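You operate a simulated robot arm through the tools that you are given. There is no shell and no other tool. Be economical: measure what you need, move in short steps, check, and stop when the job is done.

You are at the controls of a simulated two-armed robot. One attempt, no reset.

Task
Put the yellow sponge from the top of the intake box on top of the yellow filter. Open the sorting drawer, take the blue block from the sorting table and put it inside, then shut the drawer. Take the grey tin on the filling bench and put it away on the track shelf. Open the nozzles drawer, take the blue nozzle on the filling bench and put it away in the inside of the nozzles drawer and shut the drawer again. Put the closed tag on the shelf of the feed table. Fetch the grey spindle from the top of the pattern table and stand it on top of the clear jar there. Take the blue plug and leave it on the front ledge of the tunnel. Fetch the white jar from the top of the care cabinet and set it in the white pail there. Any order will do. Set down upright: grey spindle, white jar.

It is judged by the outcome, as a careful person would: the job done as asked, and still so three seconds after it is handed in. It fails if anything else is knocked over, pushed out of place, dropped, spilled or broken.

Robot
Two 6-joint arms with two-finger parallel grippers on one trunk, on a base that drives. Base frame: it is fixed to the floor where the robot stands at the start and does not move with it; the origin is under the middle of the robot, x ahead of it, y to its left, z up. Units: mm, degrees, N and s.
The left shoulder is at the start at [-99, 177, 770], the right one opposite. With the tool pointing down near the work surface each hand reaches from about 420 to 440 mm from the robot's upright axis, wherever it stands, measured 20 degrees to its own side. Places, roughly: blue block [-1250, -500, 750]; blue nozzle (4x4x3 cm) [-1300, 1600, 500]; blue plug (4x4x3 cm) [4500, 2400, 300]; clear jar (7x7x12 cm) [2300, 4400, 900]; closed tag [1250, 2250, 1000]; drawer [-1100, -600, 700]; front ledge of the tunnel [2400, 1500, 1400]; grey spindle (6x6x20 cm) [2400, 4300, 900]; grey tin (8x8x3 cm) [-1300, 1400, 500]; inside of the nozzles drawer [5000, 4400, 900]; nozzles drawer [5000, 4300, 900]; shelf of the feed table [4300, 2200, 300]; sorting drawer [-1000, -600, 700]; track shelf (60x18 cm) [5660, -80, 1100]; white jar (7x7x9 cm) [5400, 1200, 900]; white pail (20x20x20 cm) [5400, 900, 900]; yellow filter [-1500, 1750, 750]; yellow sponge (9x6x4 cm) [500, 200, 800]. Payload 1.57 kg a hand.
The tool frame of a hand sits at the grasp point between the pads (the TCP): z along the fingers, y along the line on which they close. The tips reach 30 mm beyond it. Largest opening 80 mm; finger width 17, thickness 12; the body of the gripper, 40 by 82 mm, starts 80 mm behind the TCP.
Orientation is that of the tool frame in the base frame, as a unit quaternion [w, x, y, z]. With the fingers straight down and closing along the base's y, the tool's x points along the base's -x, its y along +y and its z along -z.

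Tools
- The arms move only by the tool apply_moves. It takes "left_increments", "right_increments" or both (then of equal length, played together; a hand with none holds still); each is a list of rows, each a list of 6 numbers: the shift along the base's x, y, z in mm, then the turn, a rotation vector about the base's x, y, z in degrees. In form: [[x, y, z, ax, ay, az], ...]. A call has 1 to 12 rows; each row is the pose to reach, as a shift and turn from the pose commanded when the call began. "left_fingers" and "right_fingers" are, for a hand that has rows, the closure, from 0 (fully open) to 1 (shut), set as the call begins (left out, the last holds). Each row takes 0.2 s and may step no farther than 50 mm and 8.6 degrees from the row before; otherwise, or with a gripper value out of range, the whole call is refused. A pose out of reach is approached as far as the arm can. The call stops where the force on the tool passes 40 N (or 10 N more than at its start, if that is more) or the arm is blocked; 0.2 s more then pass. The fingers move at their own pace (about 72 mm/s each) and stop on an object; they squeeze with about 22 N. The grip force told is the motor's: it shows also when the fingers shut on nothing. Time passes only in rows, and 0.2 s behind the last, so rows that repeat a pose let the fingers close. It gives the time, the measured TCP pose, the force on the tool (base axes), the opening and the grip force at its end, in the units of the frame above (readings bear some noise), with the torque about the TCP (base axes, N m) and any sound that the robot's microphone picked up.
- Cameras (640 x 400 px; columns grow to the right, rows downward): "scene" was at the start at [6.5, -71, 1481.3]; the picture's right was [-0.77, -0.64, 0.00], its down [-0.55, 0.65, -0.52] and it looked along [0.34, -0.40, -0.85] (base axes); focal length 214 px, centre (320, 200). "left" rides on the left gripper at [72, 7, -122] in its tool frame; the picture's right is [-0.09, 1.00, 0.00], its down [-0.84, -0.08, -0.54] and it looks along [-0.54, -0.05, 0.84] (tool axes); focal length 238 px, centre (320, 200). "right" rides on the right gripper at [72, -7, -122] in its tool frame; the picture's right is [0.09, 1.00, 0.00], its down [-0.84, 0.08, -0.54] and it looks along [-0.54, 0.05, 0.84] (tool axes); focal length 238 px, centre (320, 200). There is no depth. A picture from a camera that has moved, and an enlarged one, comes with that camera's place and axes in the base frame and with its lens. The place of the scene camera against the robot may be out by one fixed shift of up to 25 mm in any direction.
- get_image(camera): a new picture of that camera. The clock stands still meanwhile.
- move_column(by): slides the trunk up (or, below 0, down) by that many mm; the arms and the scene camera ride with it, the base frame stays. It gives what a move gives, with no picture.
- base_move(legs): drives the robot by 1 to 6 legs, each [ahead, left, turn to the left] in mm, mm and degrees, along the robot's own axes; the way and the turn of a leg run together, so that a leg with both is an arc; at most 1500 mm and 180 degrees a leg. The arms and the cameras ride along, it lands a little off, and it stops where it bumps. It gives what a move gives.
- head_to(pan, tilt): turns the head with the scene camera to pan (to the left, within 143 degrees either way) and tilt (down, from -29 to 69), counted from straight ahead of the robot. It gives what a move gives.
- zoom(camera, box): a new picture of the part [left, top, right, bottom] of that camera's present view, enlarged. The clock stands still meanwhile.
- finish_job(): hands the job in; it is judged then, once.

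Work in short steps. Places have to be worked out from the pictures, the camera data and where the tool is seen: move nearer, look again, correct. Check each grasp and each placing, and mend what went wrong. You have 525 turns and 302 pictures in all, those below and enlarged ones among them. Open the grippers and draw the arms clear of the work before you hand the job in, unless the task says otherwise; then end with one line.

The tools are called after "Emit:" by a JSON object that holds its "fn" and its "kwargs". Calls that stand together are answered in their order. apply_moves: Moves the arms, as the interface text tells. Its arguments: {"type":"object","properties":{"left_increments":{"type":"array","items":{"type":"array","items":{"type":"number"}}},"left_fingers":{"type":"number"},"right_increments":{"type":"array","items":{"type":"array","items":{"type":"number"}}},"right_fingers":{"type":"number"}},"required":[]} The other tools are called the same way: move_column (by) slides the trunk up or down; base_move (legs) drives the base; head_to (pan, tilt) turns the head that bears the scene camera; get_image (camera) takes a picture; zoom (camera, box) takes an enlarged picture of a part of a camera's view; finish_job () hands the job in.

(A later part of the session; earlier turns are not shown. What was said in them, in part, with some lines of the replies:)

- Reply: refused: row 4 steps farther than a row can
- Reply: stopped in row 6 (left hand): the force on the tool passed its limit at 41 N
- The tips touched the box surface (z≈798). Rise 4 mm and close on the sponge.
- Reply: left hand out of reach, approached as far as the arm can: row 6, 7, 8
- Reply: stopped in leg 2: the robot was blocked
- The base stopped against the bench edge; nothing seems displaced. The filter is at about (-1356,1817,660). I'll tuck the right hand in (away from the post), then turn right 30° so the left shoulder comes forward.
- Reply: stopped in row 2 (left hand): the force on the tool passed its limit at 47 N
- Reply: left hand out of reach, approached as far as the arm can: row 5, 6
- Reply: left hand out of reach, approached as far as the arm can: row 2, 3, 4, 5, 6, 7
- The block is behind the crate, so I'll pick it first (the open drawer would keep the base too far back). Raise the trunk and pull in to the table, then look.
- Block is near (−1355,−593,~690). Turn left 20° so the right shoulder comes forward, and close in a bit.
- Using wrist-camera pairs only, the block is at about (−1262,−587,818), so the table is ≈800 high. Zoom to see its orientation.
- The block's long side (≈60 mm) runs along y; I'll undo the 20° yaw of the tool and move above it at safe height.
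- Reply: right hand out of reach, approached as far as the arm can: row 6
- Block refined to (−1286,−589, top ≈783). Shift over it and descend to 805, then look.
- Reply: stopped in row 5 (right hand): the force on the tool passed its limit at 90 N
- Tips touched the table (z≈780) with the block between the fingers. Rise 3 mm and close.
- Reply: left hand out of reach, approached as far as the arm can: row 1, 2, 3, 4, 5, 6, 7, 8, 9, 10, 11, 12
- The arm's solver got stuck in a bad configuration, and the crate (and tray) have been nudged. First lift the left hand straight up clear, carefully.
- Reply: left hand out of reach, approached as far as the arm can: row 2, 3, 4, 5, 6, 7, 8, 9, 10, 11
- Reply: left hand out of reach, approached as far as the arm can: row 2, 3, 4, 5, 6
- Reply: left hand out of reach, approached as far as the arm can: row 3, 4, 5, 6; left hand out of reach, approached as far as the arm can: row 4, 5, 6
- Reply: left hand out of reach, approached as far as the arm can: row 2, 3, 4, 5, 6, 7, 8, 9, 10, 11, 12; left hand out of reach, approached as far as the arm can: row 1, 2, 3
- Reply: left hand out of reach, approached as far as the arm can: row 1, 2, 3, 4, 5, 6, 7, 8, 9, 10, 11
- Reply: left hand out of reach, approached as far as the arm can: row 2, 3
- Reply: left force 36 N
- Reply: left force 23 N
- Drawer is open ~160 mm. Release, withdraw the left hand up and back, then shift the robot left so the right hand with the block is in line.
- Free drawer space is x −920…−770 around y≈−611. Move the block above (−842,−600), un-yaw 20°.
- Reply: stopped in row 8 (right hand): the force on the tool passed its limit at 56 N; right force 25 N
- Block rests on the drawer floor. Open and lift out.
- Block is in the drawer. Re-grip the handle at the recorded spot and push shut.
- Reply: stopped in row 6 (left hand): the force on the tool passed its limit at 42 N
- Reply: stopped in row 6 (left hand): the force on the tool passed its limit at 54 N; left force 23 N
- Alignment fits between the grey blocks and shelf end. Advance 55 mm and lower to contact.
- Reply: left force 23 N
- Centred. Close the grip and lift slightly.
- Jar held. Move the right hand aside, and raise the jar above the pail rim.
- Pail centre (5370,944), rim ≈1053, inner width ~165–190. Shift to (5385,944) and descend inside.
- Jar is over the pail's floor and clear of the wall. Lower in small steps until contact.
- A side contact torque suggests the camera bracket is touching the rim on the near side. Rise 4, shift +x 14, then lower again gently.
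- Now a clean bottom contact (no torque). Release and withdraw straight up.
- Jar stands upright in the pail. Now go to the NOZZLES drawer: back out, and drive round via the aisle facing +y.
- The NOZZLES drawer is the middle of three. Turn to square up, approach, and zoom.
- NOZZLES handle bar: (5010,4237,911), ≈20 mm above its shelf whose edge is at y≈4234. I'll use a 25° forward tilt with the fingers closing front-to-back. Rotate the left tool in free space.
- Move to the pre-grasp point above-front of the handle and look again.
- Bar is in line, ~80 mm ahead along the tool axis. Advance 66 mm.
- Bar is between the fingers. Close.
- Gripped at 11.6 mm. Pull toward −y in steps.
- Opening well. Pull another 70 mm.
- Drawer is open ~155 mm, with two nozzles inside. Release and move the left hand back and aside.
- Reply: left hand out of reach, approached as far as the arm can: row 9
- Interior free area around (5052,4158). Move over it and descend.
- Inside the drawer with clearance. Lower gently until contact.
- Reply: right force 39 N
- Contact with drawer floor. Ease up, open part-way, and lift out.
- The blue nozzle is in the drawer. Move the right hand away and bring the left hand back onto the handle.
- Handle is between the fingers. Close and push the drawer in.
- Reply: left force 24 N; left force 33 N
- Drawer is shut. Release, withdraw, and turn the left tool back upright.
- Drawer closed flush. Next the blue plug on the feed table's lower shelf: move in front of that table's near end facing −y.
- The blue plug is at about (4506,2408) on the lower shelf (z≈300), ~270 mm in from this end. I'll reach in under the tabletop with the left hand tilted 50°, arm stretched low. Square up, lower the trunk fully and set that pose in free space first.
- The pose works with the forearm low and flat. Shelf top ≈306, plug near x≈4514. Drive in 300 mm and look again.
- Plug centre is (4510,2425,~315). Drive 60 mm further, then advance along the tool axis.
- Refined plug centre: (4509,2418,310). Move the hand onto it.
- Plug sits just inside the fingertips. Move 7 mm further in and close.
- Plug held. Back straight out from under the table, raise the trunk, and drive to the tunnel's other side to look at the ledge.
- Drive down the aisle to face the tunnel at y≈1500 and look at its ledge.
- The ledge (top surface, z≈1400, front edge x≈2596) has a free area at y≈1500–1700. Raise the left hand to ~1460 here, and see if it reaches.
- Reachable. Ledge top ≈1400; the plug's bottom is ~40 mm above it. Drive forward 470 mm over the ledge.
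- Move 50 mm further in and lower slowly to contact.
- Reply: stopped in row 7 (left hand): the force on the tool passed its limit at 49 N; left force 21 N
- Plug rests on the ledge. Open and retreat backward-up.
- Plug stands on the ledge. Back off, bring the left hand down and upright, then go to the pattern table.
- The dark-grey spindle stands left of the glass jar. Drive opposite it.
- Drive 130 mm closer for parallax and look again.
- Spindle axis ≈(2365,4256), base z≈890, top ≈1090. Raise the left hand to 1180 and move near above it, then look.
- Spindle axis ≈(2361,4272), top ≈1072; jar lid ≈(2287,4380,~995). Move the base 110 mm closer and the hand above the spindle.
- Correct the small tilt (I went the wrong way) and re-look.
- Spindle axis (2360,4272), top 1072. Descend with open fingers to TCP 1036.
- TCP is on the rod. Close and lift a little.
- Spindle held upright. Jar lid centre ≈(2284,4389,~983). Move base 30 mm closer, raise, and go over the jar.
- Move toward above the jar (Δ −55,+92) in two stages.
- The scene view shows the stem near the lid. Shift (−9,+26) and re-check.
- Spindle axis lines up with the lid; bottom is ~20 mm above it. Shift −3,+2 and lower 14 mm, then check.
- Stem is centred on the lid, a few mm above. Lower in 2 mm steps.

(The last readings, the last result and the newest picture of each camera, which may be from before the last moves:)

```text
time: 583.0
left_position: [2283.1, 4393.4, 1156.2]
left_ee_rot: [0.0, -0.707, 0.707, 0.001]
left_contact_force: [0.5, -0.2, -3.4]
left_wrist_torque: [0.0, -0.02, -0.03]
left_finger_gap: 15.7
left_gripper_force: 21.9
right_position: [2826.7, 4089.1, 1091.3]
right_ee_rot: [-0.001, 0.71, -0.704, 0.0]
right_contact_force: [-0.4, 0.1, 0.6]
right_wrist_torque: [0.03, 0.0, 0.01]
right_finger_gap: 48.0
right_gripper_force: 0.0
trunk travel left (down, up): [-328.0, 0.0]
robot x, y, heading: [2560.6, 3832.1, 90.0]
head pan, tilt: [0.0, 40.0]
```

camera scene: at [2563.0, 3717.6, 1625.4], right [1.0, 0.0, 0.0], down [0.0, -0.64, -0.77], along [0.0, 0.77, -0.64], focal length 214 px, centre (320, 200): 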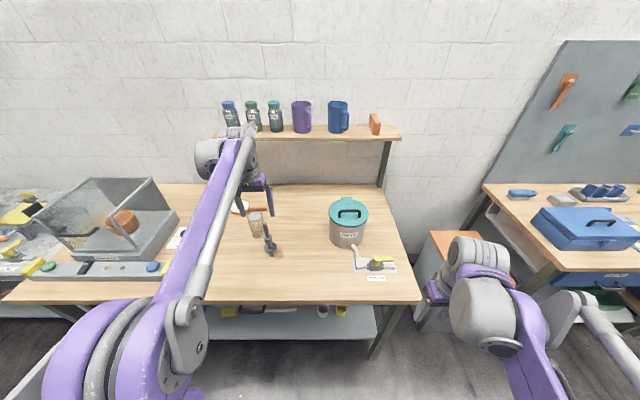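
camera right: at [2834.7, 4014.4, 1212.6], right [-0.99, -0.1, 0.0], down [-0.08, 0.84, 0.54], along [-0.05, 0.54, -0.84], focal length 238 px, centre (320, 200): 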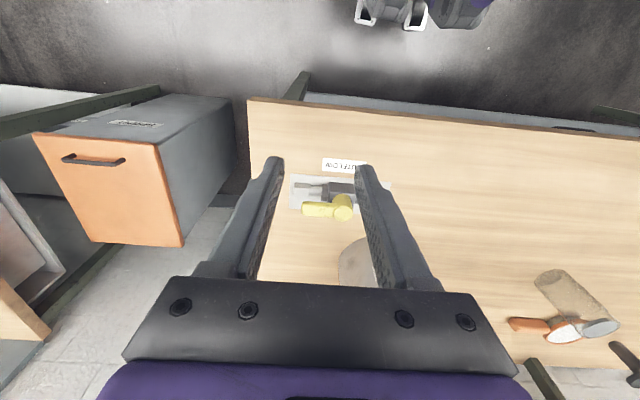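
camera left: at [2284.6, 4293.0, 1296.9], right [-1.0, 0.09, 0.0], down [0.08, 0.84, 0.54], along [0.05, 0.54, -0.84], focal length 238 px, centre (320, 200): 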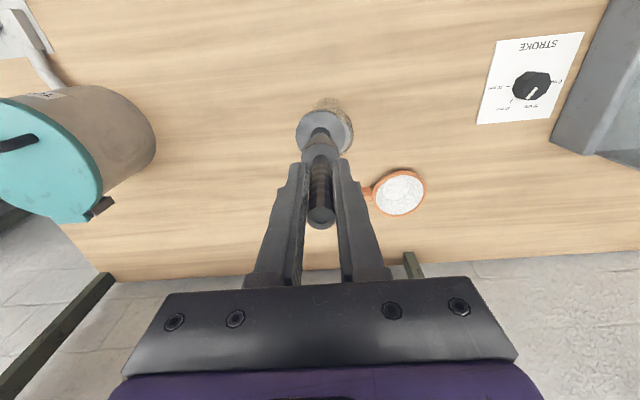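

Emit:
{"fn": "apply_moves", "kwargs": {"left_increments": [[0, 0, -1, 0, 0, 0], [0, 0, -2, 0, 0, 0], [0, 0, -3, 0, 0, 0]]}}

Emit:
{"fn": "zoom", "kwargs": {"camera": "scene", "box": [210, 200, 290, 256]}}

```text
time: 583.8
left_position: [2282.5, 4392.4, 1152.3]
left_ee_rot: [0.0, 0.708, -0.707, -0.001]
left_contact_force: [0.1, -0.4, -3.0]
left_wrist_torque: [-0.03, 0.01, -0.01]
left_finger_gap: 15.4
left_gripper_force: 21.8
right_position: [2826.0, 4088.3, 1092.0]
right_ee_rot: [0.0, 0.71, -0.704, 0.0]
right_contact_force: [-0.5, 1.1, -0.5]
right_wrist_torque: [-0.01, 0.0, 0.02]
right_finger_gap: 48.2
right_gripper_force: 0.0
trunk travel left (down, up): [-328.0, 0.0]
robot x, y, heading: [2565.2, 3831.3, 89.5]
head pan, tilt: [0.0, 40.0]
```

```text
7.14 times, centred on (250, 228) of scene
camera zoom: at [2563.3, 3856.0, 1625.4], right [1.0, 0.0, 0.0], down [0.0, -0.64, -0.77], along [0.0, 0.77, -0.64], focal length 1532 px, centre (820, 0)
```

zoom: 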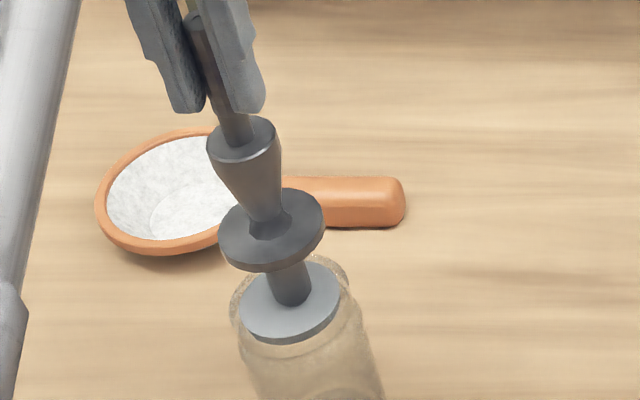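

Still no contact. Continue gently.

Emit:
{"fn": "apply_moves", "kwargs": {"left_increments": [[-1, 1, -2, 0, 0, 0], [-2, 2, -3, 0, 0, 0], [-2, 2, -4, 0, 0, 0]]}}

Emit:
{"fn": "apply_moves", "kwargs": {"left_increments": [[0, 0, -1, 0, 0, 0], [0, 0, -2, 0, 0, 0], [0, 0, -3, 0, 0, 0]]}}

Emit:
{"fn": "zoom", "kwargs": {"camera": "scene", "box": [210, 200, 290, 256]}}

```text
time: 584.5
left_position: [2282.1, 4391.3, 1149.6]
left_ee_rot: [-0.001, 0.708, -0.706, -0.001]
left_contact_force: [1.1, -0.7, 15.4]
left_wrist_torque: [0.07, -0.24, -0.03]
left_finger_gap: 15.6
left_gripper_force: 21.5
right_position: [2826.8, 4088.0, 1091.4]
right_ee_rot: [0.0, 0.71, -0.704, -0.001]
right_contact_force: [0.2, -0.5, 0.2]
right_wrist_torque: [-0.03, 0.03, -0.02]
right_finger_gap: 47.8
right_gripper_force: 0.0
trunk travel left (down, up): [-328.0, 0.0]
robot x, y, heading: [2561.2, 3834.3, 89.9]
head pan, tilt: [0.0, 40.0]
```

```text
time: 585.4
left_position: [2282.4, 4392.7, 1147.0]
left_ee_rot: [-0.001, 0.707, -0.707, -0.003]
left_contact_force: [1.9, 0.2, 14.7]
left_wrist_torque: [0.08, -0.34, -0.02]
left_finger_gap: 15.5
left_gripper_force: 21.9
right_position: [2827.0, 4087.8, 1091.9]
right_ee_rot: [-0.001, 0.711, -0.704, 0.0]
right_contact_force: [-0.3, 0.2, -0.4]
right_wrist_torque: [-0.03, -0.02, -0.01]
right_finger_gap: 47.8
right_gripper_force: 0.0
trunk travel left (down, up): [-328.0, 0.0]
robot x, y, heading: [2559.0, 3836.7, 90.1]
head pan, tilt: [0.0, 40.0]
```

```text
7.14 times, centred on (250, 228) of scene
camera zoom: at [2564.5, 3854.1, 1625.4], right [1.0, 0.0, 0.0], down [0.0, -0.64, -0.77], along [0.0, 0.77, -0.64], focal length 1532 px, centre (820, 0)
```

zoom: 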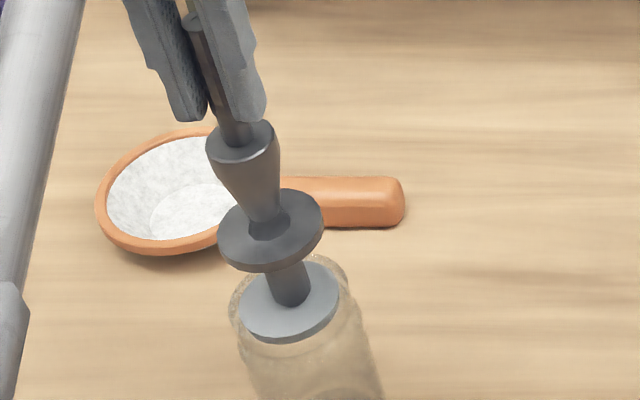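

Contact made, stem centred. Relieve the pressure, then open slowly.

Emit:
{"fn": "apply_moves", "kwargs": {"left_increments": [[0, 0, 2, 0, 0, 0], [0, 0, 3, 0, 0, 0]]}}

Emit:
{"fn": "apply_moves", "kwargs": {"left_increments": [[0, 0, 0, 0, 0, 0], [0, 0, 0, 0, 0, 0]], "left_fingers": 0.7}}

Emit:
{"fn": "zoom", "kwargs": {"camera": "scene", "box": [210, 190, 290, 246]}}

```text
time: 586.0
left_position: [2279.7, 4394.8, 1147.5]
left_ee_rot: [0.0, -0.707, 0.708, 0.001]
left_contact_force: [0.0, -0.7, -3.1]
left_wrist_torque: [0.01, -0.01, 0.02]
left_finger_gap: 15.8
left_gripper_force: 21.8
right_position: [2826.0, 4089.6, 1089.2]
right_ee_rot: [-0.001, 0.71, -0.704, 0.0]
right_contact_force: [0.0, 0.2, -1.3]
right_wrist_torque: [-0.01, 0.01, -0.03]
right_finger_gap: 47.8
right_gripper_force: 0.0
trunk travel left (down, up): [-328.0, 0.0]
robot x, y, heading: [2560.9, 3834.8, 89.7]
head pan, tilt: [0.0, 40.0]
```

```text
time: 586.5
left_position: [2280.2, 4393.5, 1149.8]
left_ee_rot: [0.0, -0.707, 0.707, 0.002]
left_contact_force: [0.3, 1.4, -0.4]
left_wrist_torque: [-0.03, -0.03, -0.01]
left_finger_gap: 24.0
left_gripper_force: 0.0
right_position: [2826.2, 4087.5, 1090.1]
right_ee_rot: [0.0, 0.711, -0.704, 0.0]
right_contact_force: [0.4, 0.0, 0.5]
right_wrist_torque: [-0.03, 0.03, 0.02]
right_finger_gap: 47.9
right_gripper_force: 0.0
trunk travel left (down, up): [-328.0, 0.0]
robot x, y, heading: [2559.9, 3832.8, 90.2]
head pan, tilt: [0.0, 40.0]
```

```text
7.14 times, centred on (250, 218) of scene
camera zoom: at [2563.4, 3855.7, 1625.4], right [1.0, 0.0, 0.0], down [0.0, -0.64, -0.77], along [0.0, 0.77, -0.64], focal length 1532 px, centre (820, 71)
```

zoom: 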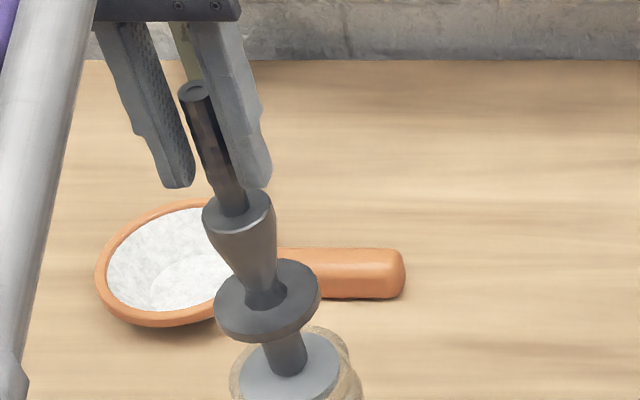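

It stands on its own. Open wider and rise straight up.

Emit:
{"fn": "apply_moves", "kwargs": {"left_increments": [[0, 0, 0, 0, 0, 0], [0, 0, 0, 0, 0, 0], [0, 0, 20, 0, 0, 0], [0, -5, 45, 0, 0, 0], [0, -15, 70, 0, 0, 0]], "left_fingers": 0.2}}

Emit:
{"fn": "zoom", "kwargs": {"camera": "scene", "box": [190, 160, 310, 256]}}

```text
time: 587.8
left_position: [2279.4, 4378.4, 1217.7]
left_ee_rot: [-0.001, -0.707, 0.707, 0.001]
left_contact_force: [-0.1, -0.6, 0.2]
left_wrist_torque: [-0.01, -0.01, -0.01]
left_finger_gap: 64.0
left_gripper_force: 0.1
right_position: [2826.3, 4088.8, 1090.7]
right_ee_rot: [-0.001, 0.71, -0.704, 0.0]
right_contact_force: [-0.1, 0.2, -0.6]
right_wrist_torque: [-0.01, -0.01, 0.0]
right_finger_gap: 48.0
right_gripper_force: 0.1
trunk travel left (down, up): [-328.0, 0.0]
robot x, y, heading: [2561.1, 3830.3, 89.9]
head pan, tilt: [0.0, 40.0]
```

```text
4.17 times, centred on (250, 208) of scene
camera zoom: at [2563.5, 3855.1, 1625.4], right [1.0, 0.0, 0.0], down [0.0, -0.64, -0.77], along [0.0, 0.77, -0.64], focal length 894 px, centre (612, 167)
```

zoom: 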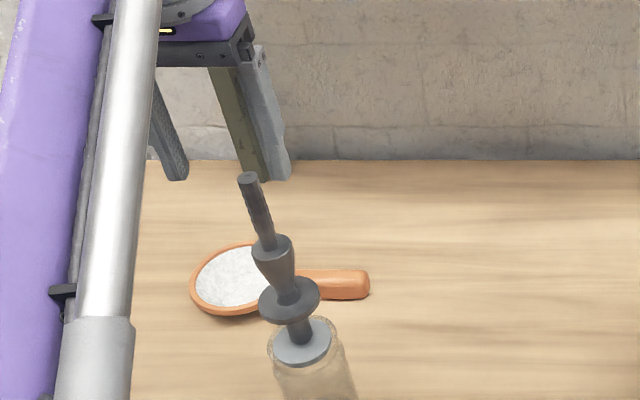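

Standing upright. Withdraw the hand back (the gap is open toward me) and up.

Emit:
{"fn": "apply_moves", "kwargs": {"left_increments": [[0, -20, 15, 0, 0, 0], [0, -50, 25, 0, 0, 0], [0, -90, 25, 0, 0, 0], [0, -130, 15, 0, 0, 0], [0, -170, 0, 0, 0, 0], [0, -210, -30, 0, 0, 0]]}}

Emit:
{"fn": "base_move", "kwargs": {"legs": [[-250, 0, 0]]}}

Emit:
{"fn": "zoom", "kwargs": {"camera": "scene", "box": [100, 100, 420, 300]}}

```text
time: 589.1
left_position: [2279.1, 4167.3, 1187.5]
left_ee_rot: [0.0, 0.707, -0.707, -0.001]
left_contact_force: [-0.2, -0.1, 0.8]
left_wrist_torque: [0.01, -0.01, -0.03]
left_finger_gap: 64.2
left_gripper_force: 0.0
right_position: [2828.0, 4087.3, 1091.0]
right_ee_rot: [0.0, 0.71, -0.704, 0.001]
right_contact_force: [-0.3, 0.5, 0.5]
right_wrist_torque: [0.04, 0.04, 0.03]
right_finger_gap: 47.9
right_gripper_force: 0.0
trunk travel left (down, up): [-328.0, 0.0]
robot x, y, heading: [2559.8, 3827.0, 89.7]
head pan, tilt: [0.0, 40.0]
```

```text
time: 591.0
left_position: [2275.9, 3919.9, 1188.0]
left_ee_rot: [0.001, 0.709, -0.706, -0.001]
left_contact_force: [-1.4, 0.1, -0.4]
left_wrist_torque: [-0.01, -0.02, 0.01]
left_finger_gap: 64.3
left_gripper_force: 0.1
right_position: [2824.6, 3843.8, 1091.9]
right_ee_rot: [0.0, 0.712, -0.702, 0.001]
right_contact_force: [0.6, -0.6, 0.6]
right_wrist_torque: [-0.01, -0.01, 0.02]
right_finger_gap: 48.2
right_gripper_force: 0.0
trunk travel left (down, up): [-328.0, 0.0]
robot x, y, heading: [2562.7, 3585.3, 90.4]
head pan, tilt: [0.0, 40.0]
```

```text
2.00 times, centred on (260, 200) of scene
camera zoom: at [2563.5, 3608.6, 1625.6], right [1.0, 0.0, 0.0], down [0.0, -0.64, -0.77], along [0.0, 0.77, -0.64], focal length 429 px, centre (440, 200)
```

zoom: 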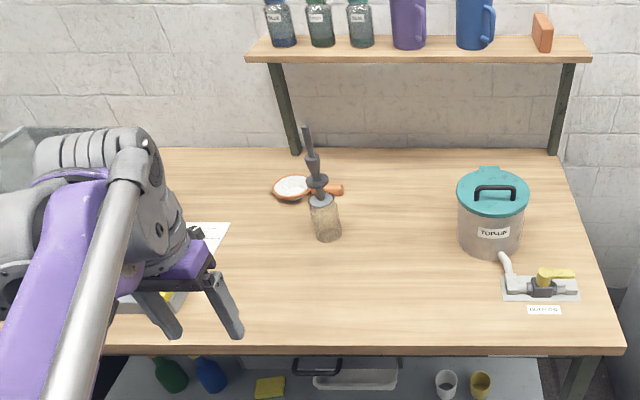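

Spindle stands on the jar. Last item: the closed tag. Turn around and drive to the tunnel's end wall shelf near (1250,2250).

Emit:
{"fn": "base_move", "kwargs": {"legs": [[-120, 0, 0], [0, 0, 180], [0, -1330, 0]]}}

Emit:
{"fn": "head_to", "kwargs": {"pan": 0, "tilt": 20}}

Emit:
{"fn": "get_image", "kwargs": {"camera": "scene"}}

```text
time: 611.3
left_position: [1504.1, 3080.2, 1187.4]
left_ee_rot: [0.001, 0.697, 0.717, 0.0]
left_contact_force: [0.1, 0.4, -1.0]
left_wrist_torque: [0.0, 0.03, -0.02]
left_finger_gap: 64.4
left_gripper_force: 0.0
right_position: [954.4, 3145.6, 1090.8]
right_ee_rot: [0.0, 0.694, 0.72, 0.0]
right_contact_force: [-1.0, 0.3, -0.4]
right_wrist_torque: [-0.02, -0.03, 0.02]
right_finger_gap: 48.2
right_gripper_force: 0.0
trunk travel left (down, up): [-328.0, 0.0]
robot x, y, heading: [1217.1, 3410.3, -88.5]
head pan, tilt: [0.0, 40.0]
```

```text
time: 612.2
left_position: [1503.9, 3079.9, 1186.5]
left_ee_rot: [0.002, 0.697, 0.717, 0.0]
left_contact_force: [0.5, 0.6, 0.8]
left_wrist_torque: [0.01, 0.0, 0.0]
left_finger_gap: 64.2
left_gripper_force: 0.1
right_position: [954.0, 3146.0, 1091.1]
right_ee_rot: [0.0, 0.694, 0.72, 0.0]
right_contact_force: [0.5, 0.2, -0.4]
right_wrist_torque: [0.01, 0.03, -0.04]
right_finger_gap: 47.8
right_gripper_force: 0.2
trunk travel left (down, up): [-328.0, 0.0]
robot x, y, heading: [1211.7, 3406.8, -88.5]
head pan, tilt: [0.0, 20.0]
```

```text
119 pictures are left
camera scene: at [1215.2, 3340.5, 1656.7], right [-1.0, -0.03, 0.0], down [-0.01, 0.34, -0.94], along [0.02, -0.94, -0.34], focal length 214 px, centre (320, 200)
```

scene: 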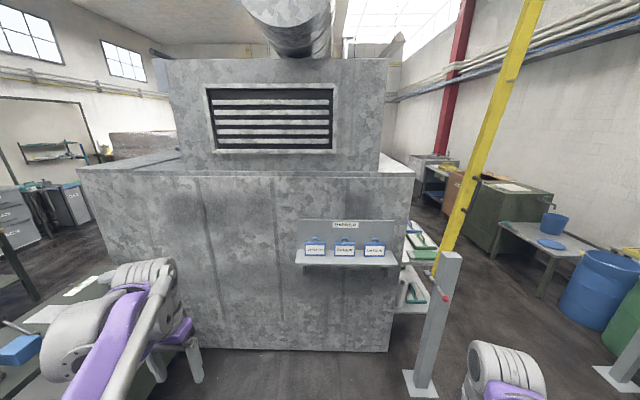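

Emit:
{"fn": "zoom", "kwargs": {"camera": "scene", "box": [280, 205, 420, 290]}}

```text
4.57 times, centred on (350, 248) of scene
camera zoom: at [1215.2, 3340.5, 1656.7], right [-1.0, -0.03, 0.0], down [-0.01, 0.34, -0.94], along [0.02, -0.94, -0.34], focal length 980 px, centre (183, -17)
```

zoom: 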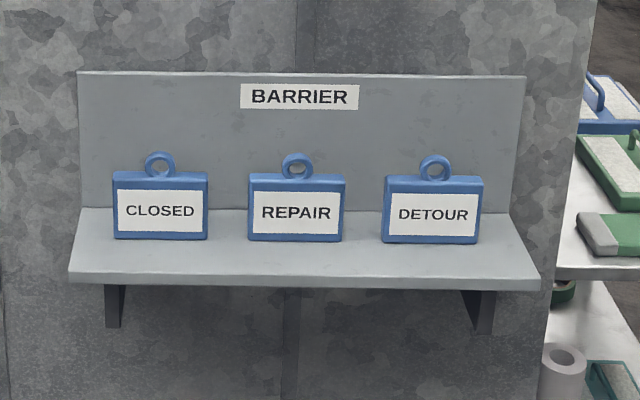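

The CLOSED tag is the leftmost one, standing on the "BARRIER" wall shelf with a ring on top. I'll grip its ring with the tool tilted 50° (as for the plug). Set that pose here.

Emit:
{"fn": "base_move", "kwargs": {"legs": [[0, 0, -1.5]]}}

Emit:
{"fn": "apply_moves", "kwargs": {"left_increments": [[-22, -5, -10, -5, 0, 0], [-44, -10, -20, -10, 0, 0], [-66, -15, -30, -15, 0, 0], [-88, -20, -40, -20, 0, 0], [-110, -25, -50, -25, 0, 0], [-132, -30, -60, -30, 0, 0], [-154, -35, -70, -35, 0, 0], [-176, -40, -80, -40, 0, 0], [-198, -45, -90, -45, 0, 0], [-210, -50, -100, -50, 0, 0]], "left_fingers": 0}}

Emit:
{"fn": "get_image", "kwargs": {"camera": "left"}}

```text
time: 612.9
left_position: [1495.5, 3073.0, 1187.3]
left_ee_rot: [0.001, 0.706, 0.708, 0.0]
left_contact_force: [0.3, 0.3, -0.2]
left_wrist_torque: [0.01, 0.01, 0.01]
left_finger_gap: 64.0
left_gripper_force: 0.0
right_position: [947.4, 3151.8, 1091.8]
right_ee_rot: [0.001, 0.703, 0.711, 0.001]
right_contact_force: [-0.4, 0.7, 0.5]
right_wrist_torque: [-0.01, -0.02, -0.02]
right_finger_gap: 48.0
right_gripper_force: 0.0
trunk travel left (down, up): [-328.0, 0.0]
robot x, y, heading: [1210.9, 3410.5, -89.9]
head pan, tilt: [0.0, 20.0]
```

```text
time: 615.1
left_position: [1284.1, 3024.0, 1087.7]
left_ee_rot: [0.3, 0.639, 0.641, -0.3]
left_contact_force: [-1.4, 0.6, -1.3]
left_wrist_torque: [0.0, -0.01, -0.01]
left_finger_gap: 80.1
left_gripper_force: 0.1
right_position: [948.1, 3152.6, 1090.6]
right_ee_rot: [0.0, 0.704, 0.711, 0.0]
right_contact_force: [-0.3, -0.5, -0.1]
right_wrist_torque: [0.01, -0.01, -0.03]
right_finger_gap: 48.3
right_gripper_force: 0.1
trunk travel left (down, up): [-328.0, 0.0]
robot x, y, heading: [1214.1, 3408.9, -90.0]
head pan, tilt: [0.0, 20.0]
```

```text
117 pictures are left
camera left: at [1291.7, 3163.3, 1111.2], right [1.0, -0.06, 0.07], down [-0.08, -0.12, 0.99], along [-0.05, -0.99, -0.12], focal length 238 px, centre (320, 200)
```

left: 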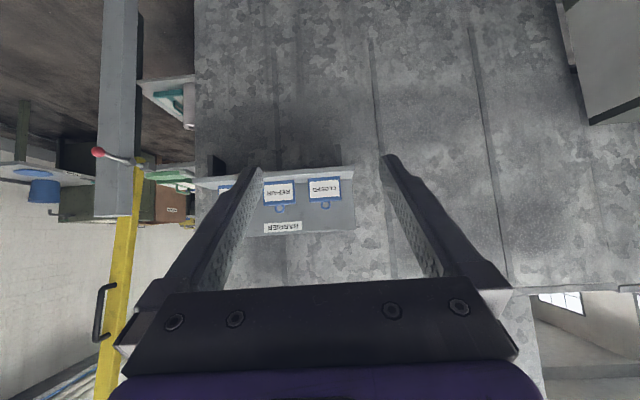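

Ring centre ≈(1265,2275,1024). Drive 620 mm forward and look.

Emit:
{"fn": "base_move", "kwargs": {"legs": [[620, 15, 0]]}}

Emit:
{"fn": "get_image", "kwargs": {"camera": "left"}}

Emit:
{"fn": "get_image", "kwargs": {"camera": "scene"}}

```text
time: 618.6
left_position: [1300.8, 2394.4, 1088.6]
left_ee_rot: [0.299, 0.64, 0.641, -0.3]
left_contact_force: [0.3, 0.4, 0.1]
left_wrist_torque: [-0.02, 0.0, 0.01]
left_finger_gap: 80.1
left_gripper_force: 0.0
right_position: [962.1, 2522.9, 1091.6]
right_ee_rot: [0.0, 0.704, 0.71, 0.0]
right_contact_force: [-0.8, 0.3, 0.9]
right_wrist_torque: [0.01, 0.0, 0.02]
right_finger_gap: 48.2
right_gripper_force: 0.1
trunk travel left (down, up): [-328.0, 0.0]
robot x, y, heading: [1229.4, 2778.1, -89.9]
head pan, tilt: [0.0, 20.0]
```

```text
116 pictures are left
camera left: at [1306.5, 2534.2, 1111.2], right [1.0, -0.06, 0.07], down [-0.08, -0.12, 0.99], along [-0.05, -0.99, -0.12], focal length 238 px, centre (320, 200)
```

left: 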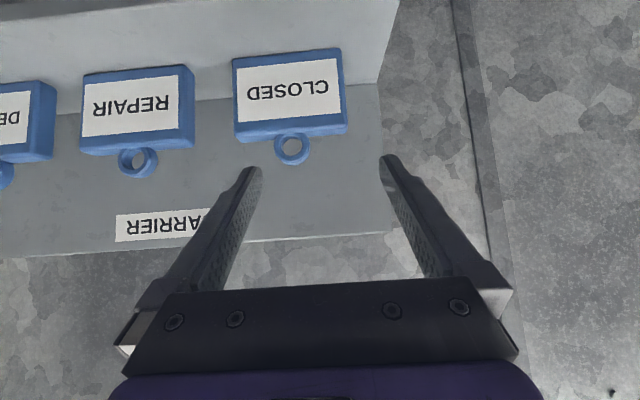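

```text
115 pictures are left
camera scene: at [1228.7, 2711.3, 1656.7], right [-1.0, 0.0, 0.0], down [0.0, 0.34, -0.94], along [0.0, -0.94, -0.34], focal length 214 px, centre (320, 200)
```

scene: 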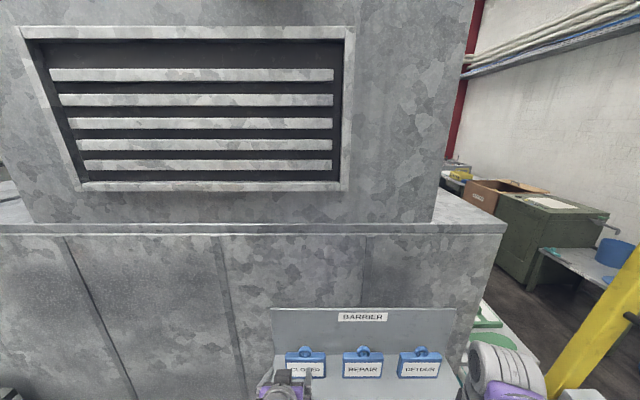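

Ring at (1267,2290,1026), ~38 mm wide. Approach: lateral first, then along the tool axis.

Emit:
{"fn": "apply_moves", "kwargs": {"left_increments": [[-17, -8, 0, 0, 0, 0], [-34, -16, 0, 0, 0, 0], [-34, -40, -12, 0, 0, 0], [-34, -65, -32, 0, 0, 0], [-34, -80, -44, 0, 0, 0], [-34, -90, -51, 0, 0, 0], [-34, -90, -51, 0, 0, 0]]}}

Emit:
{"fn": "get_image", "kwargs": {"camera": "left"}}

```text
time: 620.2
left_position: [1268.0, 2306.0, 1036.3]
left_ee_rot: [0.299, 0.64, 0.641, -0.3]
left_contact_force: [-0.1, 0.2, -0.1]
left_wrist_torque: [0.01, 0.01, 0.04]
left_finger_gap: 80.0
left_gripper_force: 0.1
right_position: [962.4, 2523.6, 1092.0]
right_ee_rot: [-0.001, 0.704, 0.71, 0.001]
right_contact_force: [0.7, -0.1, 0.1]
right_wrist_torque: [-0.07, 0.01, 0.0]
right_finger_gap: 47.8
right_gripper_force: 0.0
trunk travel left (down, up): [-328.0, 0.0]
robot x, y, heading: [1225.5, 2781.7, -90.1]
head pan, tilt: [0.0, 20.0]
```

```text
114 pictures are left
camera left: at [1274.2, 2445.8, 1060.2], right [1.0, -0.06, 0.07], down [-0.08, -0.12, 0.99], along [-0.05, -0.99, -0.12], focal length 238 px, centre (320, 200)
```

left: 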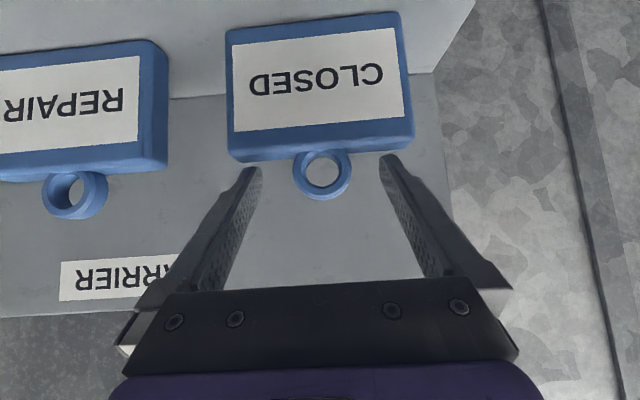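

Ring is between the pads. Close and lift.

Emit:
{"fn": "apply_moves", "kwargs": {"left_increments": [[0, 0, 0, 0, 0, 0], [0, 0, 0, 0, 0, 0], [0, 0, 0, 0, 0, 0], [0, 0, 0, 0, 0, 0]], "left_fingers": 1}}

Emit:
{"fn": "apply_moves", "kwargs": {"left_increments": [[0, 0, 15, 0, 0, 0], [0, 2, 35, 0, 0, 0], [0, 15, 55, 0, 0, 0], [0, 40, 70, 0, 0, 0]]}}

Emit:
{"fn": "get_image", "kwargs": {"camera": "left"}}

```text
time: 621.2
left_position: [1266.9, 2306.3, 1037.4]
left_ee_rot: [0.3, 0.64, 0.641, -0.299]
left_contact_force: [0.2, 0.1, -0.7]
left_wrist_torque: [-0.05, -0.01, 0.01]
left_finger_gap: 37.4
left_gripper_force: 21.8
right_position: [962.8, 2523.8, 1091.8]
right_ee_rot: [0.0, 0.704, 0.711, -0.001]
right_contact_force: [0.0, 0.0, 0.6]
right_wrist_torque: [-0.01, 0.0, -0.04]
right_finger_gap: 48.1
right_gripper_force: 0.1
trunk travel left (down, up): [-328.0, 0.0]
robot x, y, heading: [1225.3, 2779.3, -90.2]
head pan, tilt: [0.0, 20.0]
```

```text
time: 622.2
left_position: [1269.3, 2345.2, 1109.5]
left_ee_rot: [0.299, 0.64, 0.641, -0.3]
left_contact_force: [-0.6, -0.7, -1.7]
left_wrist_torque: [0.03, -0.02, -0.04]
left_finger_gap: 37.7
left_gripper_force: 22.1
right_position: [961.6, 2524.4, 1091.2]
right_ee_rot: [0.0, 0.704, 0.71, 0.0]
right_contact_force: [0.1, 0.0, 0.5]
right_wrist_torque: [0.01, -0.01, 0.02]
right_finger_gap: 47.7
right_gripper_force: 0.2
trunk travel left (down, up): [-328.0, 0.0]
robot x, y, heading: [1230.3, 2778.6, -90.1]
head pan, tilt: [0.0, 20.0]
```

```text
113 pictures are left
camera left: at [1274.9, 2485.4, 1131.7], right [1.0, -0.06, 0.07], down [-0.08, -0.12, 0.99], along [-0.05, -0.99, -0.12], focal length 238 px, centre (320, 200)
```

left: 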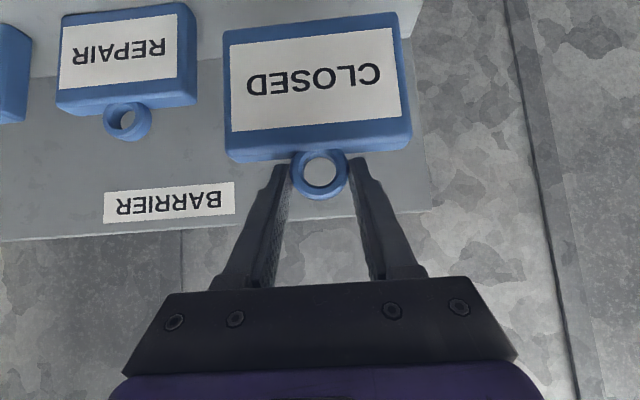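

Tag held. Back out and drive (facing −y) along the aisle to the feed table's near end.

Emit:
{"fn": "base_move", "kwargs": {"legs": [[-780, 0, 0], [0, 1500, 0], [0, 1500, 0], [0, 200, 0]]}}

Emit:
{"fn": "head_to", "kwargs": {"pan": 0, "tilt": 35}}

Emit:
{"fn": "get_image", "kwargs": {"camera": "scene"}}

Emit:
{"fn": "get_image", "kwargs": {"camera": "left"}}

```text
time: 654.7
left_position: [4499.0, 3056.0, 1108.1]
left_ee_rot: [0.295, 0.649, 0.632, -0.304]
left_contact_force: [0.4, 1.6, -1.8]
left_wrist_torque: [0.02, 0.01, 0.01]
left_finger_gap: 37.3
left_gripper_force: 22.1
right_position: [4198.1, 3243.4, 1090.8]
right_ee_rot: [0.0, 0.714, 0.7, 0.0]
right_contact_force: [0.0, 0.0, 0.2]
right_wrist_torque: [0.02, -0.03, -0.04]
right_finger_gap: 48.0
right_gripper_force: 0.0
trunk travel left (down, up): [-328.0, 0.0]
robot x, y, heading: [4467.8, 3489.9, -92.0]
head pan, tilt: [0.0, 20.0]
```

```text
time: 655.4
left_position: [4497.2, 3056.1, 1108.2]
left_ee_rot: [0.295, 0.65, 0.631, -0.305]
left_contact_force: [0.3, -0.4, -1.6]
left_wrist_torque: [-0.02, 0.05, 0.01]
left_finger_gap: 37.6
left_gripper_force: 21.3
right_position: [4197.7, 3244.2, 1091.3]
right_ee_rot: [0.0, 0.714, 0.7, 0.0]
right_contact_force: [-0.3, -0.2, -0.3]
right_wrist_torque: [-0.01, -0.03, 0.02]
right_finger_gap: 48.0
right_gripper_force: 0.1
trunk travel left (down, up): [-328.0, 0.0]
robot x, y, heading: [4465.1, 3492.4, -91.5]
head pan, tilt: [0.0, 35.0]
```

```text
112 pictures are left
camera scene: at [4470.0, 3429.1, 1633.0], right [-1.0, 0.03, 0.0], down [0.02, 0.57, -0.82], along [-0.02, -0.82, -0.57], focal length 214 px, centre (320, 200)
```

scene: 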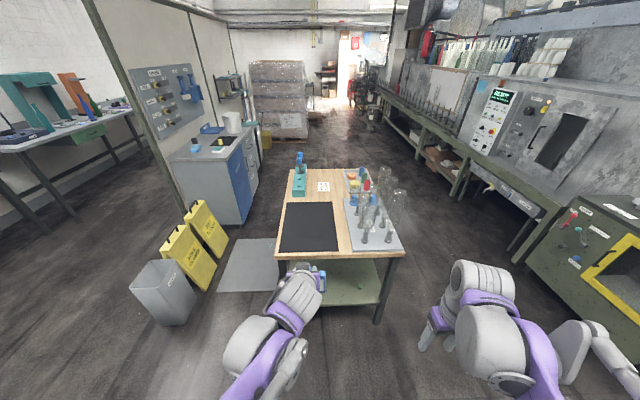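

```text
111 pictures are left
camera left: at [4508.7, 3196.1, 1131.3], right [0.99, -0.09, 0.07], down [-0.08, -0.12, 0.99], along [-0.08, -0.99, -0.13], focal length 238 px, centre (320, 200)
```

left: 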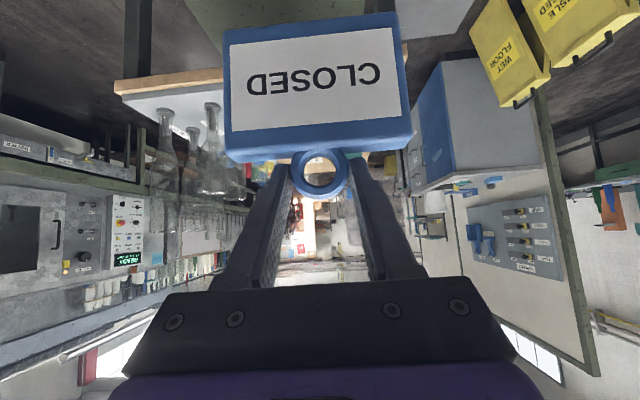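

Square up, lower the trunk, and set the arm low and stretched as before (tag bottom well above the shelf level).

Emit:
{"fn": "base_move", "kwargs": {"legs": [[0, 0, 1.5]]}}

Emit:
{"fn": "move_column", "kwargs": {"by": -325}}

Emit:
{"fn": "apply_moves", "kwargs": {"left_increments": [[0, -23, -37, 0, 0, 0], [0, -46, -74, 0, 0, 0], [0, -69, -111, 0, 0, 0], [0, -92, -148, 0, 0, 0], [0, -115, -185, 0, 0, 0], [0, -138, -222, 0, 0, 0], [0, -161, -259, 0, 0, 0], [0, -184, -298, 0, 0, 0]]}}

Emit:
{"fn": "get_image", "kwargs": {"camera": "left"}}

Emit:
{"fn": "get_image", "kwargs": {"camera": "scene"}}

```text
time: 656.2
left_position: [4510.5, 3057.1, 1107.3]
left_ee_rot: [0.299, 0.64, 0.641, -0.299]
left_contact_force: [-0.9, -0.3, -2.0]
left_wrist_torque: [0.07, 0.02, 0.0]
left_finger_gap: 37.5
left_gripper_force: 21.9
right_position: [4202.8, 3237.1, 1090.6]
right_ee_rot: [0.0, 0.705, 0.71, 0.0]
right_contact_force: [-0.4, -0.4, 0.7]
right_wrist_torque: [0.0, -0.03, 0.02]
right_finger_gap: 48.1
right_gripper_force: 0.1
trunk travel left (down, up): [-328.0, 0.0]
robot x, y, heading: [4470.5, 3491.3, -90.2]
head pan, tilt: [0.0, 35.0]
```

```text
time: 659.4
left_position: [4509.6, 3056.9, 782.9]
left_ee_rot: [0.299, 0.641, 0.64, -0.3]
left_contact_force: [0.1, -0.1, -1.2]
left_wrist_torque: [0.0, 0.02, 0.02]
left_finger_gap: 37.4
left_gripper_force: 21.9
right_position: [4204.1, 3237.2, 765.5]
right_ee_rot: [-0.001, 0.705, 0.709, 0.0]
right_contact_force: [0.0, 0.3, 0.7]
right_wrist_torque: [-0.01, 0.02, 0.01]
right_finger_gap: 48.0
right_gripper_force: 0.0
trunk travel left (down, up): [-3.0, 325.0]
robot x, y, heading: [4471.6, 3492.2, -90.2]
head pan, tilt: [0.0, 35.0]
```

```text
time: 661.2
left_position: [4507.6, 2871.0, 485.0]
left_ee_rot: [0.299, 0.641, 0.64, -0.3]
left_contact_force: [0.5, 0.0, -2.1]
left_wrist_torque: [0.05, 0.05, -0.02]
left_finger_gap: 37.5
left_gripper_force: 21.9
right_position: [4204.3, 3235.8, 765.6]
right_ee_rot: [0.0, 0.705, 0.709, 0.001]
right_contact_force: [0.0, -0.2, -0.1]
right_wrist_torque: [-0.03, 0.0, -0.02]
right_finger_gap: 48.0
right_gripper_force: 0.1
trunk travel left (down, up): [-3.0, 325.0]
robot x, y, heading: [4469.5, 3493.4, -90.2]
head pan, tilt: [0.0, 35.0]
```

```text
110 pictures are left
camera left: at [4514.2, 3012.0, 508.4], right [1.0, -0.06, 0.07], down [-0.08, -0.12, 0.99], along [-0.05, -0.99, -0.13], focal length 238 px, centre (320, 200)
```

left: 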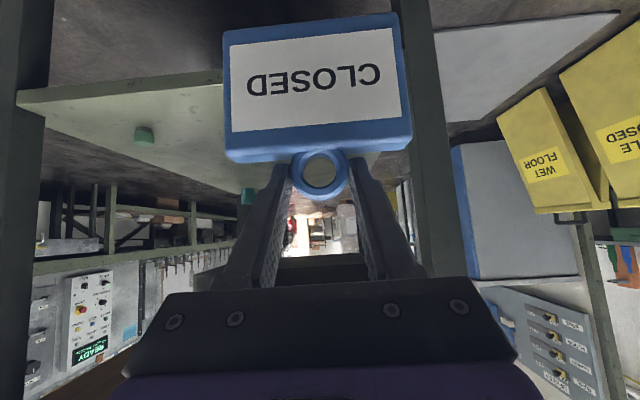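

```text
109 pictures are left
camera scene: at [4471.0, 3375.7, 1301.5], right [-1.0, 0.0, 0.0], down [0.0, 0.57, -0.82], along [0.0, -0.82, -0.57], focal length 214 px, centre (320, 200)
```

scene: 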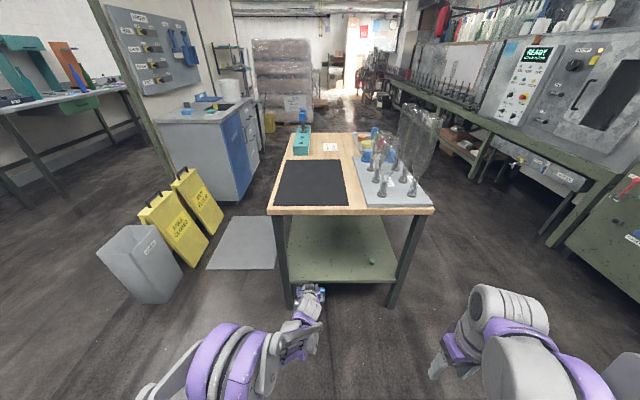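

Shift 60 mm away from the leg, then drive in 265 mm.

Emit:
{"fn": "base_move", "kwargs": {"legs": [[0, -60, 0], [265, 0, 0]]}}

Emit:
{"fn": "get_image", "kwargs": {"camera": "left"}}

Emit:
{"fn": "get_image", "kwargs": {"camera": "scene"}}

```text
time: 663.9
left_position: [4449.1, 2600.3, 484.8]
left_ee_rot: [0.3, 0.639, 0.642, -0.298]
left_contact_force: [-0.2, -1.2, -1.6]
left_wrist_torque: [0.0, 0.0, -0.06]
left_finger_gap: 37.6
left_gripper_force: 22.3
right_position: [4143.4, 2962.8, 765.5]
right_ee_rot: [0.0, 0.704, 0.711, 0.0]
right_contact_force: [0.0, -0.4, -0.5]
right_wrist_torque: [-0.01, -0.02, 0.02]
right_finger_gap: 48.2
right_gripper_force: 0.1
trunk travel left (down, up): [-3.0, 325.0]
robot x, y, heading: [4408.8, 3220.1, -89.9]
head pan, tilt: [0.0, 35.0]
```

```text
108 pictures are left
camera left: at [4455.2, 2739.9, 509.0], right [1.0, -0.06, 0.07], down [-0.08, -0.12, 0.99], along [-0.05, -0.99, -0.13], focal length 238 px, centre (320, 200)
```

left: 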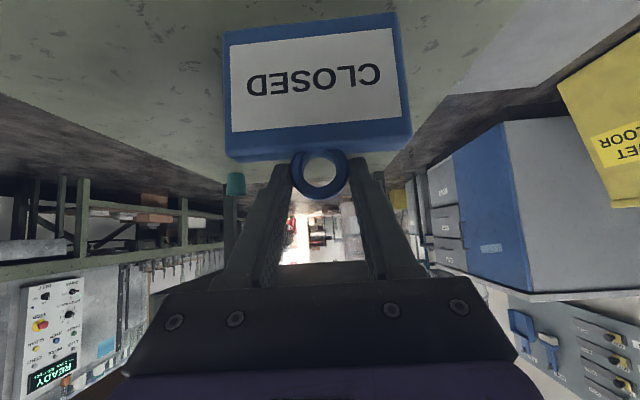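

```text
107 pictures are left
camera scene: at [4410.6, 3103.2, 1301.5], right [-1.0, 0.0, 0.0], down [0.0, 0.57, -0.82], along [0.0, -0.82, -0.57], focal length 214 px, centre (320, 200)
```

scene: 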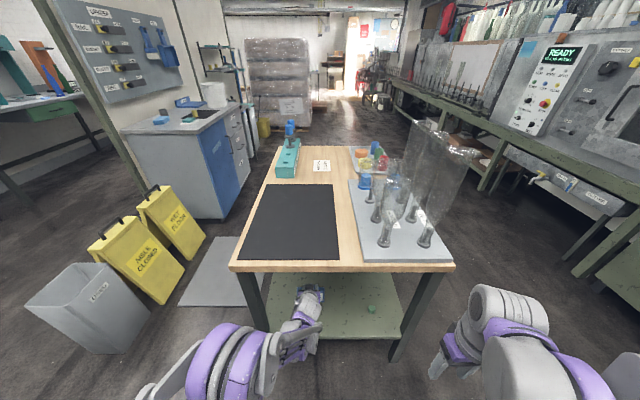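

Over the shelf. Move 50 mm further in, then lower to contact.

Emit:
{"fn": "base_move", "kwargs": {"legs": [[50, 0, 0]]}}

Emit:
{"fn": "apply_moves", "kwargs": {"left_increments": [[0, 0, -12, 0, 0, 0], [0, 0, -24, 0, 0, 0], [0, 0, -36, 0, 0, 0], [0, 0, -42, 0, 0, 0], [0, 0, -47, 0, 0, 0], [0, 0, -52, 0, 0, 0], [0, 0, -57, 0, 0, 0], [0, 0, -62, 0, 0, 0], [0, 0, -67, 0, 0, 0], [0, 0, -72, 0, 0, 0]]}}

Emit:
{"fn": "get_image", "kwargs": {"camera": "left"}}

```text
time: 664.9
left_position: [4448.3, 2550.9, 485.1]
left_ee_rot: [0.299, 0.64, 0.641, -0.299]
left_contact_force: [-1.1, 0.5, -2.5]
left_wrist_torque: [-0.01, 0.01, 0.03]
left_finger_gap: 37.8
left_gripper_force: 21.8
right_position: [4143.8, 2914.1, 764.9]
right_ee_rot: [0.0, 0.704, 0.71, 0.001]
right_contact_force: [0.0, 0.0, -0.7]
right_wrist_torque: [-0.02, -0.01, 0.03]
right_finger_gap: 48.0
right_gripper_force: 0.1
trunk travel left (down, up): [-3.0, 325.0]
robot x, y, heading: [4407.6, 3171.3, -89.7]
head pan, tilt: [0.0, 35.0]
```

```text
time: 667.1
left_position: [4447.8, 2551.0, 412.9]
left_ee_rot: [0.3, 0.64, 0.641, -0.299]
left_contact_force: [-0.5, -0.1, -1.9]
left_wrist_torque: [0.02, -0.03, -0.01]
left_finger_gap: 37.2
left_gripper_force: 22.1
right_position: [4144.6, 2913.3, 766.1]
right_ee_rot: [0.0, 0.703, 0.711, 0.0]
right_contact_force: [0.1, 0.3, -0.4]
right_wrist_torque: [0.03, 0.01, 0.02]
right_finger_gap: 47.9
right_gripper_force: 0.0
trunk travel left (down, up): [-3.0, 325.0]
robot x, y, heading: [4407.9, 3168.0, -90.0]
head pan, tilt: [0.0, 35.0]
```

```text
106 pictures are left
camera left: at [4453.8, 2691.3, 436.6], right [1.0, -0.06, 0.07], down [-0.08, -0.12, 0.99], along [-0.05, -0.99, -0.13], focal length 238 px, centre (320, 200)
```

left: 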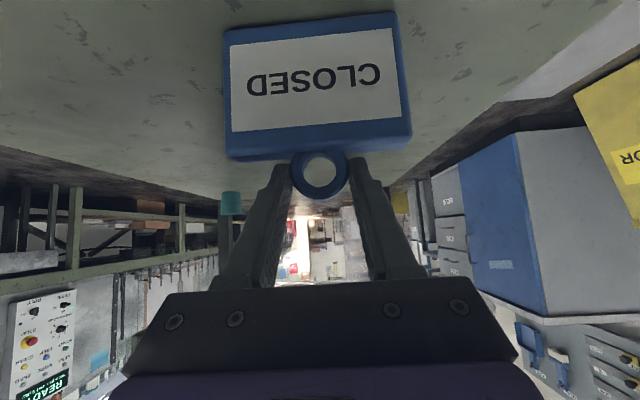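

No contact yet; keep lowering in small steps.

Emit:
{"fn": "apply_moves", "kwargs": {"left_increments": [[0, 0, -4, 0, 0, 0], [0, 0, -8, 0, 0, 0], [0, 0, -12, 0, 0, 0], [0, 0, -16, 0, 0, 0], [0, 0, -20, 0, 0, 0], [0, 0, -24, 0, 0, 0], [0, 0, -28, 0, 0, 0], [0, 0, -32, 0, 0, 0]]}}

Emit:
{"fn": "get_image", "kwargs": {"camera": "left"}}

```text
time: 667.7
left_position: [4448.4, 2551.5, 410.2]
left_ee_rot: [0.303, 0.639, 0.639, -0.303]
left_contact_force: [1.3, 4.7, 21.1]
left_wrist_torque: [0.09, -0.05, -0.08]
left_finger_gap: 37.7
left_gripper_force: 21.7
right_position: [4144.3, 2915.2, 767.2]
right_ee_rot: [0.0, 0.704, 0.711, 0.0]
right_contact_force: [0.0, -0.3, 0.0]
right_wrist_torque: [-0.01, -0.01, -0.04]
right_finger_gap: 47.9
right_gripper_force: 0.2
trunk travel left (down, up): [-3.0, 325.0]
robot x, y, heading: [4409.2, 3171.2, -89.9]
head pan, tilt: [0.0, 35.0]
stopped in row 3 (left hand): the force on the tool passed its limit at 46 N (the readings are from after the stop); the commanded pose is now the measured one
```

```text
105 pictures are left
camera left: at [4454.8, 2690.9, 432.2], right [1.0, -0.06, 0.07], down [-0.08, -0.11, 0.99], along [-0.05, -0.99, -0.11], focal length 238 px, centre (320, 200)
```

left: 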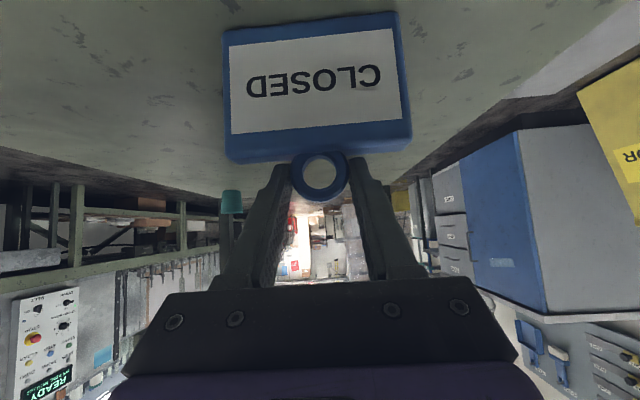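

Tag is standing on the shelf. Ease, release, and back out.

Emit:
{"fn": "apply_moves", "kwargs": {"left_increments": [[0, 0, 1, 0, 0, 0], [0, 0, 1, 0, 0, 0], [0, 0, 2, 0, 0, 0], [0, 0, 2, 0, 0, 0]], "left_fingers": 0.2}}

Emit:
{"fn": "apply_moves", "kwargs": {"left_increments": [[0, 8, 6, 0, 0, 0], [0, 25, 20, 0, 0, 0], [0, 50, 40, 0, 0, 0], [0, 80, 55, 0, 0, 0]]}}

Emit:
{"fn": "get_image", "kwargs": {"camera": "left"}}

```text
time: 668.7
left_position: [4449.1, 2551.4, 409.4]
left_ee_rot: [0.302, 0.639, 0.639, -0.303]
left_contact_force: [-6.5, -0.9, 19.0]
left_wrist_torque: [-0.38, -0.11, -0.18]
left_finger_gap: 60.3
left_gripper_force: 0.0
right_position: [4144.0, 2915.1, 765.6]
right_ee_rot: [0.0, 0.703, 0.711, -0.001]
right_contact_force: [0.3, 0.5, 0.2]
right_wrist_torque: [-0.01, -0.02, -0.01]
right_finger_gap: 48.3
right_gripper_force: 0.0
trunk travel left (down, up): [-3.0, 325.0]
robot x, y, heading: [4409.3, 3172.1, -90.0]
head pan, tilt: [0.0, 35.0]
```

```text
time: 669.7
left_position: [4447.6, 2632.7, 462.8]
left_ee_rot: [0.301, 0.64, 0.639, -0.302]
left_contact_force: [0.5, -0.5, 0.3]
left_wrist_torque: [0.01, 0.05, 0.01]
left_finger_gap: 64.0
left_gripper_force: 0.0
right_position: [4143.7, 2914.3, 767.0]
right_ee_rot: [0.0, 0.703, 0.711, 0.0]
right_contact_force: [-0.2, -1.0, 0.3]
right_wrist_torque: [0.02, 0.01, 0.01]
right_finger_gap: 48.1
right_gripper_force: 0.1
trunk travel left (down, up): [-3.0, 325.0]
robot x, y, heading: [4411.7, 3170.2, -89.9]
head pan, tilt: [0.0, 35.0]
```

```text
104 pictures are left
camera left: at [4454.7, 2773.3, 485.3], right [1.0, -0.06, 0.07], down [-0.08, -0.11, 0.99], along [-0.05, -0.99, -0.12], focal length 238 px, centre (320, 200)
```

left: 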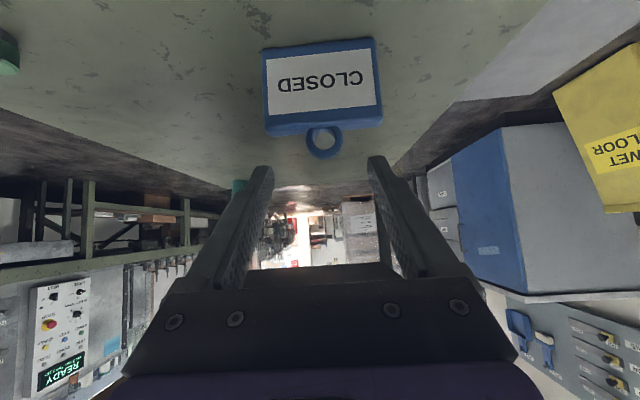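

Tag stands on the feed table's shelf. Back out clear of the table and raise the arm.

Emit:
{"fn": "base_move", "kwargs": {"legs": [[-450, 0, 0]]}}

Emit:
{"fn": "move_column", "kwargs": {"by": 200}}

Emit:
{"fn": "apply_moves", "kwargs": {"left_increments": [[0, 20, 30, 0, 0, 0], [0, 50, 60, 0, 0, 0], [0, 80, 90, 0, 0, 0], [0, 110, 120, 0, 0, 0]], "right_increments": [[0, 0, 0, 0, 0, 0], [0, 0, 0, 0, 0, 0], [0, 0, 0, 0, 0, 0], [0, 0, 0, 0, 0, 0]], "left_fingers": 0, "right_fingers": 0}}

Emit:
{"fn": "get_image", "kwargs": {"camera": "scene"}}

```text
time: 672.5
left_position: [4448.6, 3093.0, 462.7]
left_ee_rot: [0.302, 0.638, 0.64, -0.302]
left_contact_force: [-0.4, 0.3, 0.1]
left_wrist_torque: [-0.02, 0.02, -0.02]
left_finger_gap: 64.1
left_gripper_force: 0.1
right_position: [4143.9, 3372.9, 765.5]
right_ee_rot: [0.0, 0.703, 0.711, -0.001]
right_contact_force: [0.1, -0.5, 0.0]
right_wrist_torque: [0.0, 0.01, 0.02]
right_finger_gap: 48.2
right_gripper_force: 0.0
trunk travel left (down, up): [-3.0, 325.0]
robot x, y, heading: [4408.7, 3628.5, -89.7]
head pan, tilt: [0.0, 35.0]
```

```text
time: 674.6
left_position: [4448.0, 3092.7, 663.3]
left_ee_rot: [0.301, 0.639, 0.64, -0.302]
left_contact_force: [0.6, 0.3, 0.1]
left_wrist_torque: [0.03, -0.01, -0.01]
left_finger_gap: 64.0
left_gripper_force: 0.1
right_position: [4144.0, 3372.6, 965.8]
right_ee_rot: [0.0, 0.703, 0.711, -0.001]
right_contact_force: [-0.7, -0.6, -0.1]
right_wrist_torque: [0.03, 0.01, 0.0]
right_finger_gap: 48.0
right_gripper_force: 0.0
trunk travel left (down, up): [-203.0, 125.0]
robot x, y, heading: [4406.2, 3629.5, -89.7]
head pan, tilt: [0.0, 35.0]
```

```text
time: 675.6
left_position: [4448.7, 3203.3, 783.5]
left_ee_rot: [0.302, 0.638, 0.641, -0.301]
left_contact_force: [0.4, 0.4, -0.8]
left_wrist_torque: [0.02, -0.01, 0.05]
left_finger_gap: 80.1
left_gripper_force: 0.1
right_position: [4144.4, 3374.4, 967.1]
right_ee_rot: [0.0, 0.703, 0.712, -0.001]
right_contact_force: [-0.7, -0.1, -1.0]
right_wrist_torque: [0.03, -0.03, -0.06]
right_finger_gap: 79.9
right_gripper_force: 0.1
trunk travel left (down, up): [-203.0, 125.0]
robot x, y, heading: [4409.0, 3628.4, -90.3]
head pan, tilt: [0.0, 35.0]
```

```text
103 pictures are left
camera scene: at [4410.1, 3563.5, 1503.9], right [-1.0, 0.0, 0.0], down [0.0, 0.57, -0.82], along [0.0, -0.82, -0.57], focal length 214 px, centre (320, 200)
```

scene: 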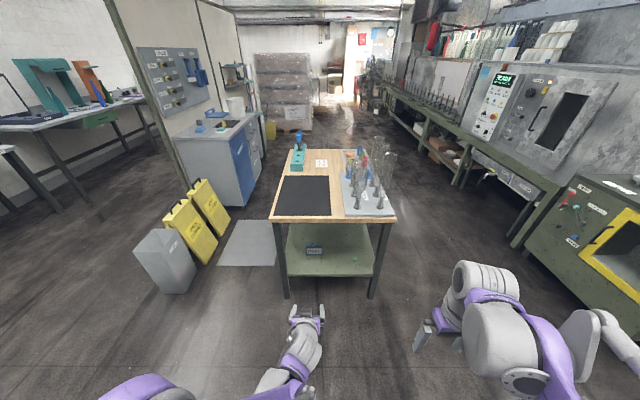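

All items are placed, both grippers are open, and the arms are clear of the work. Handing in.

Emit:
{"fn": "finish_job", "kwargs": {}}

```text
The job is handed in.
```

All eight jobs are done and handed in, but at the sorting table my left arm pushed the yellow crate and the blue tray out of place. I moved both back to within a few millimetres of where they started, judging by before-and-after pictures.
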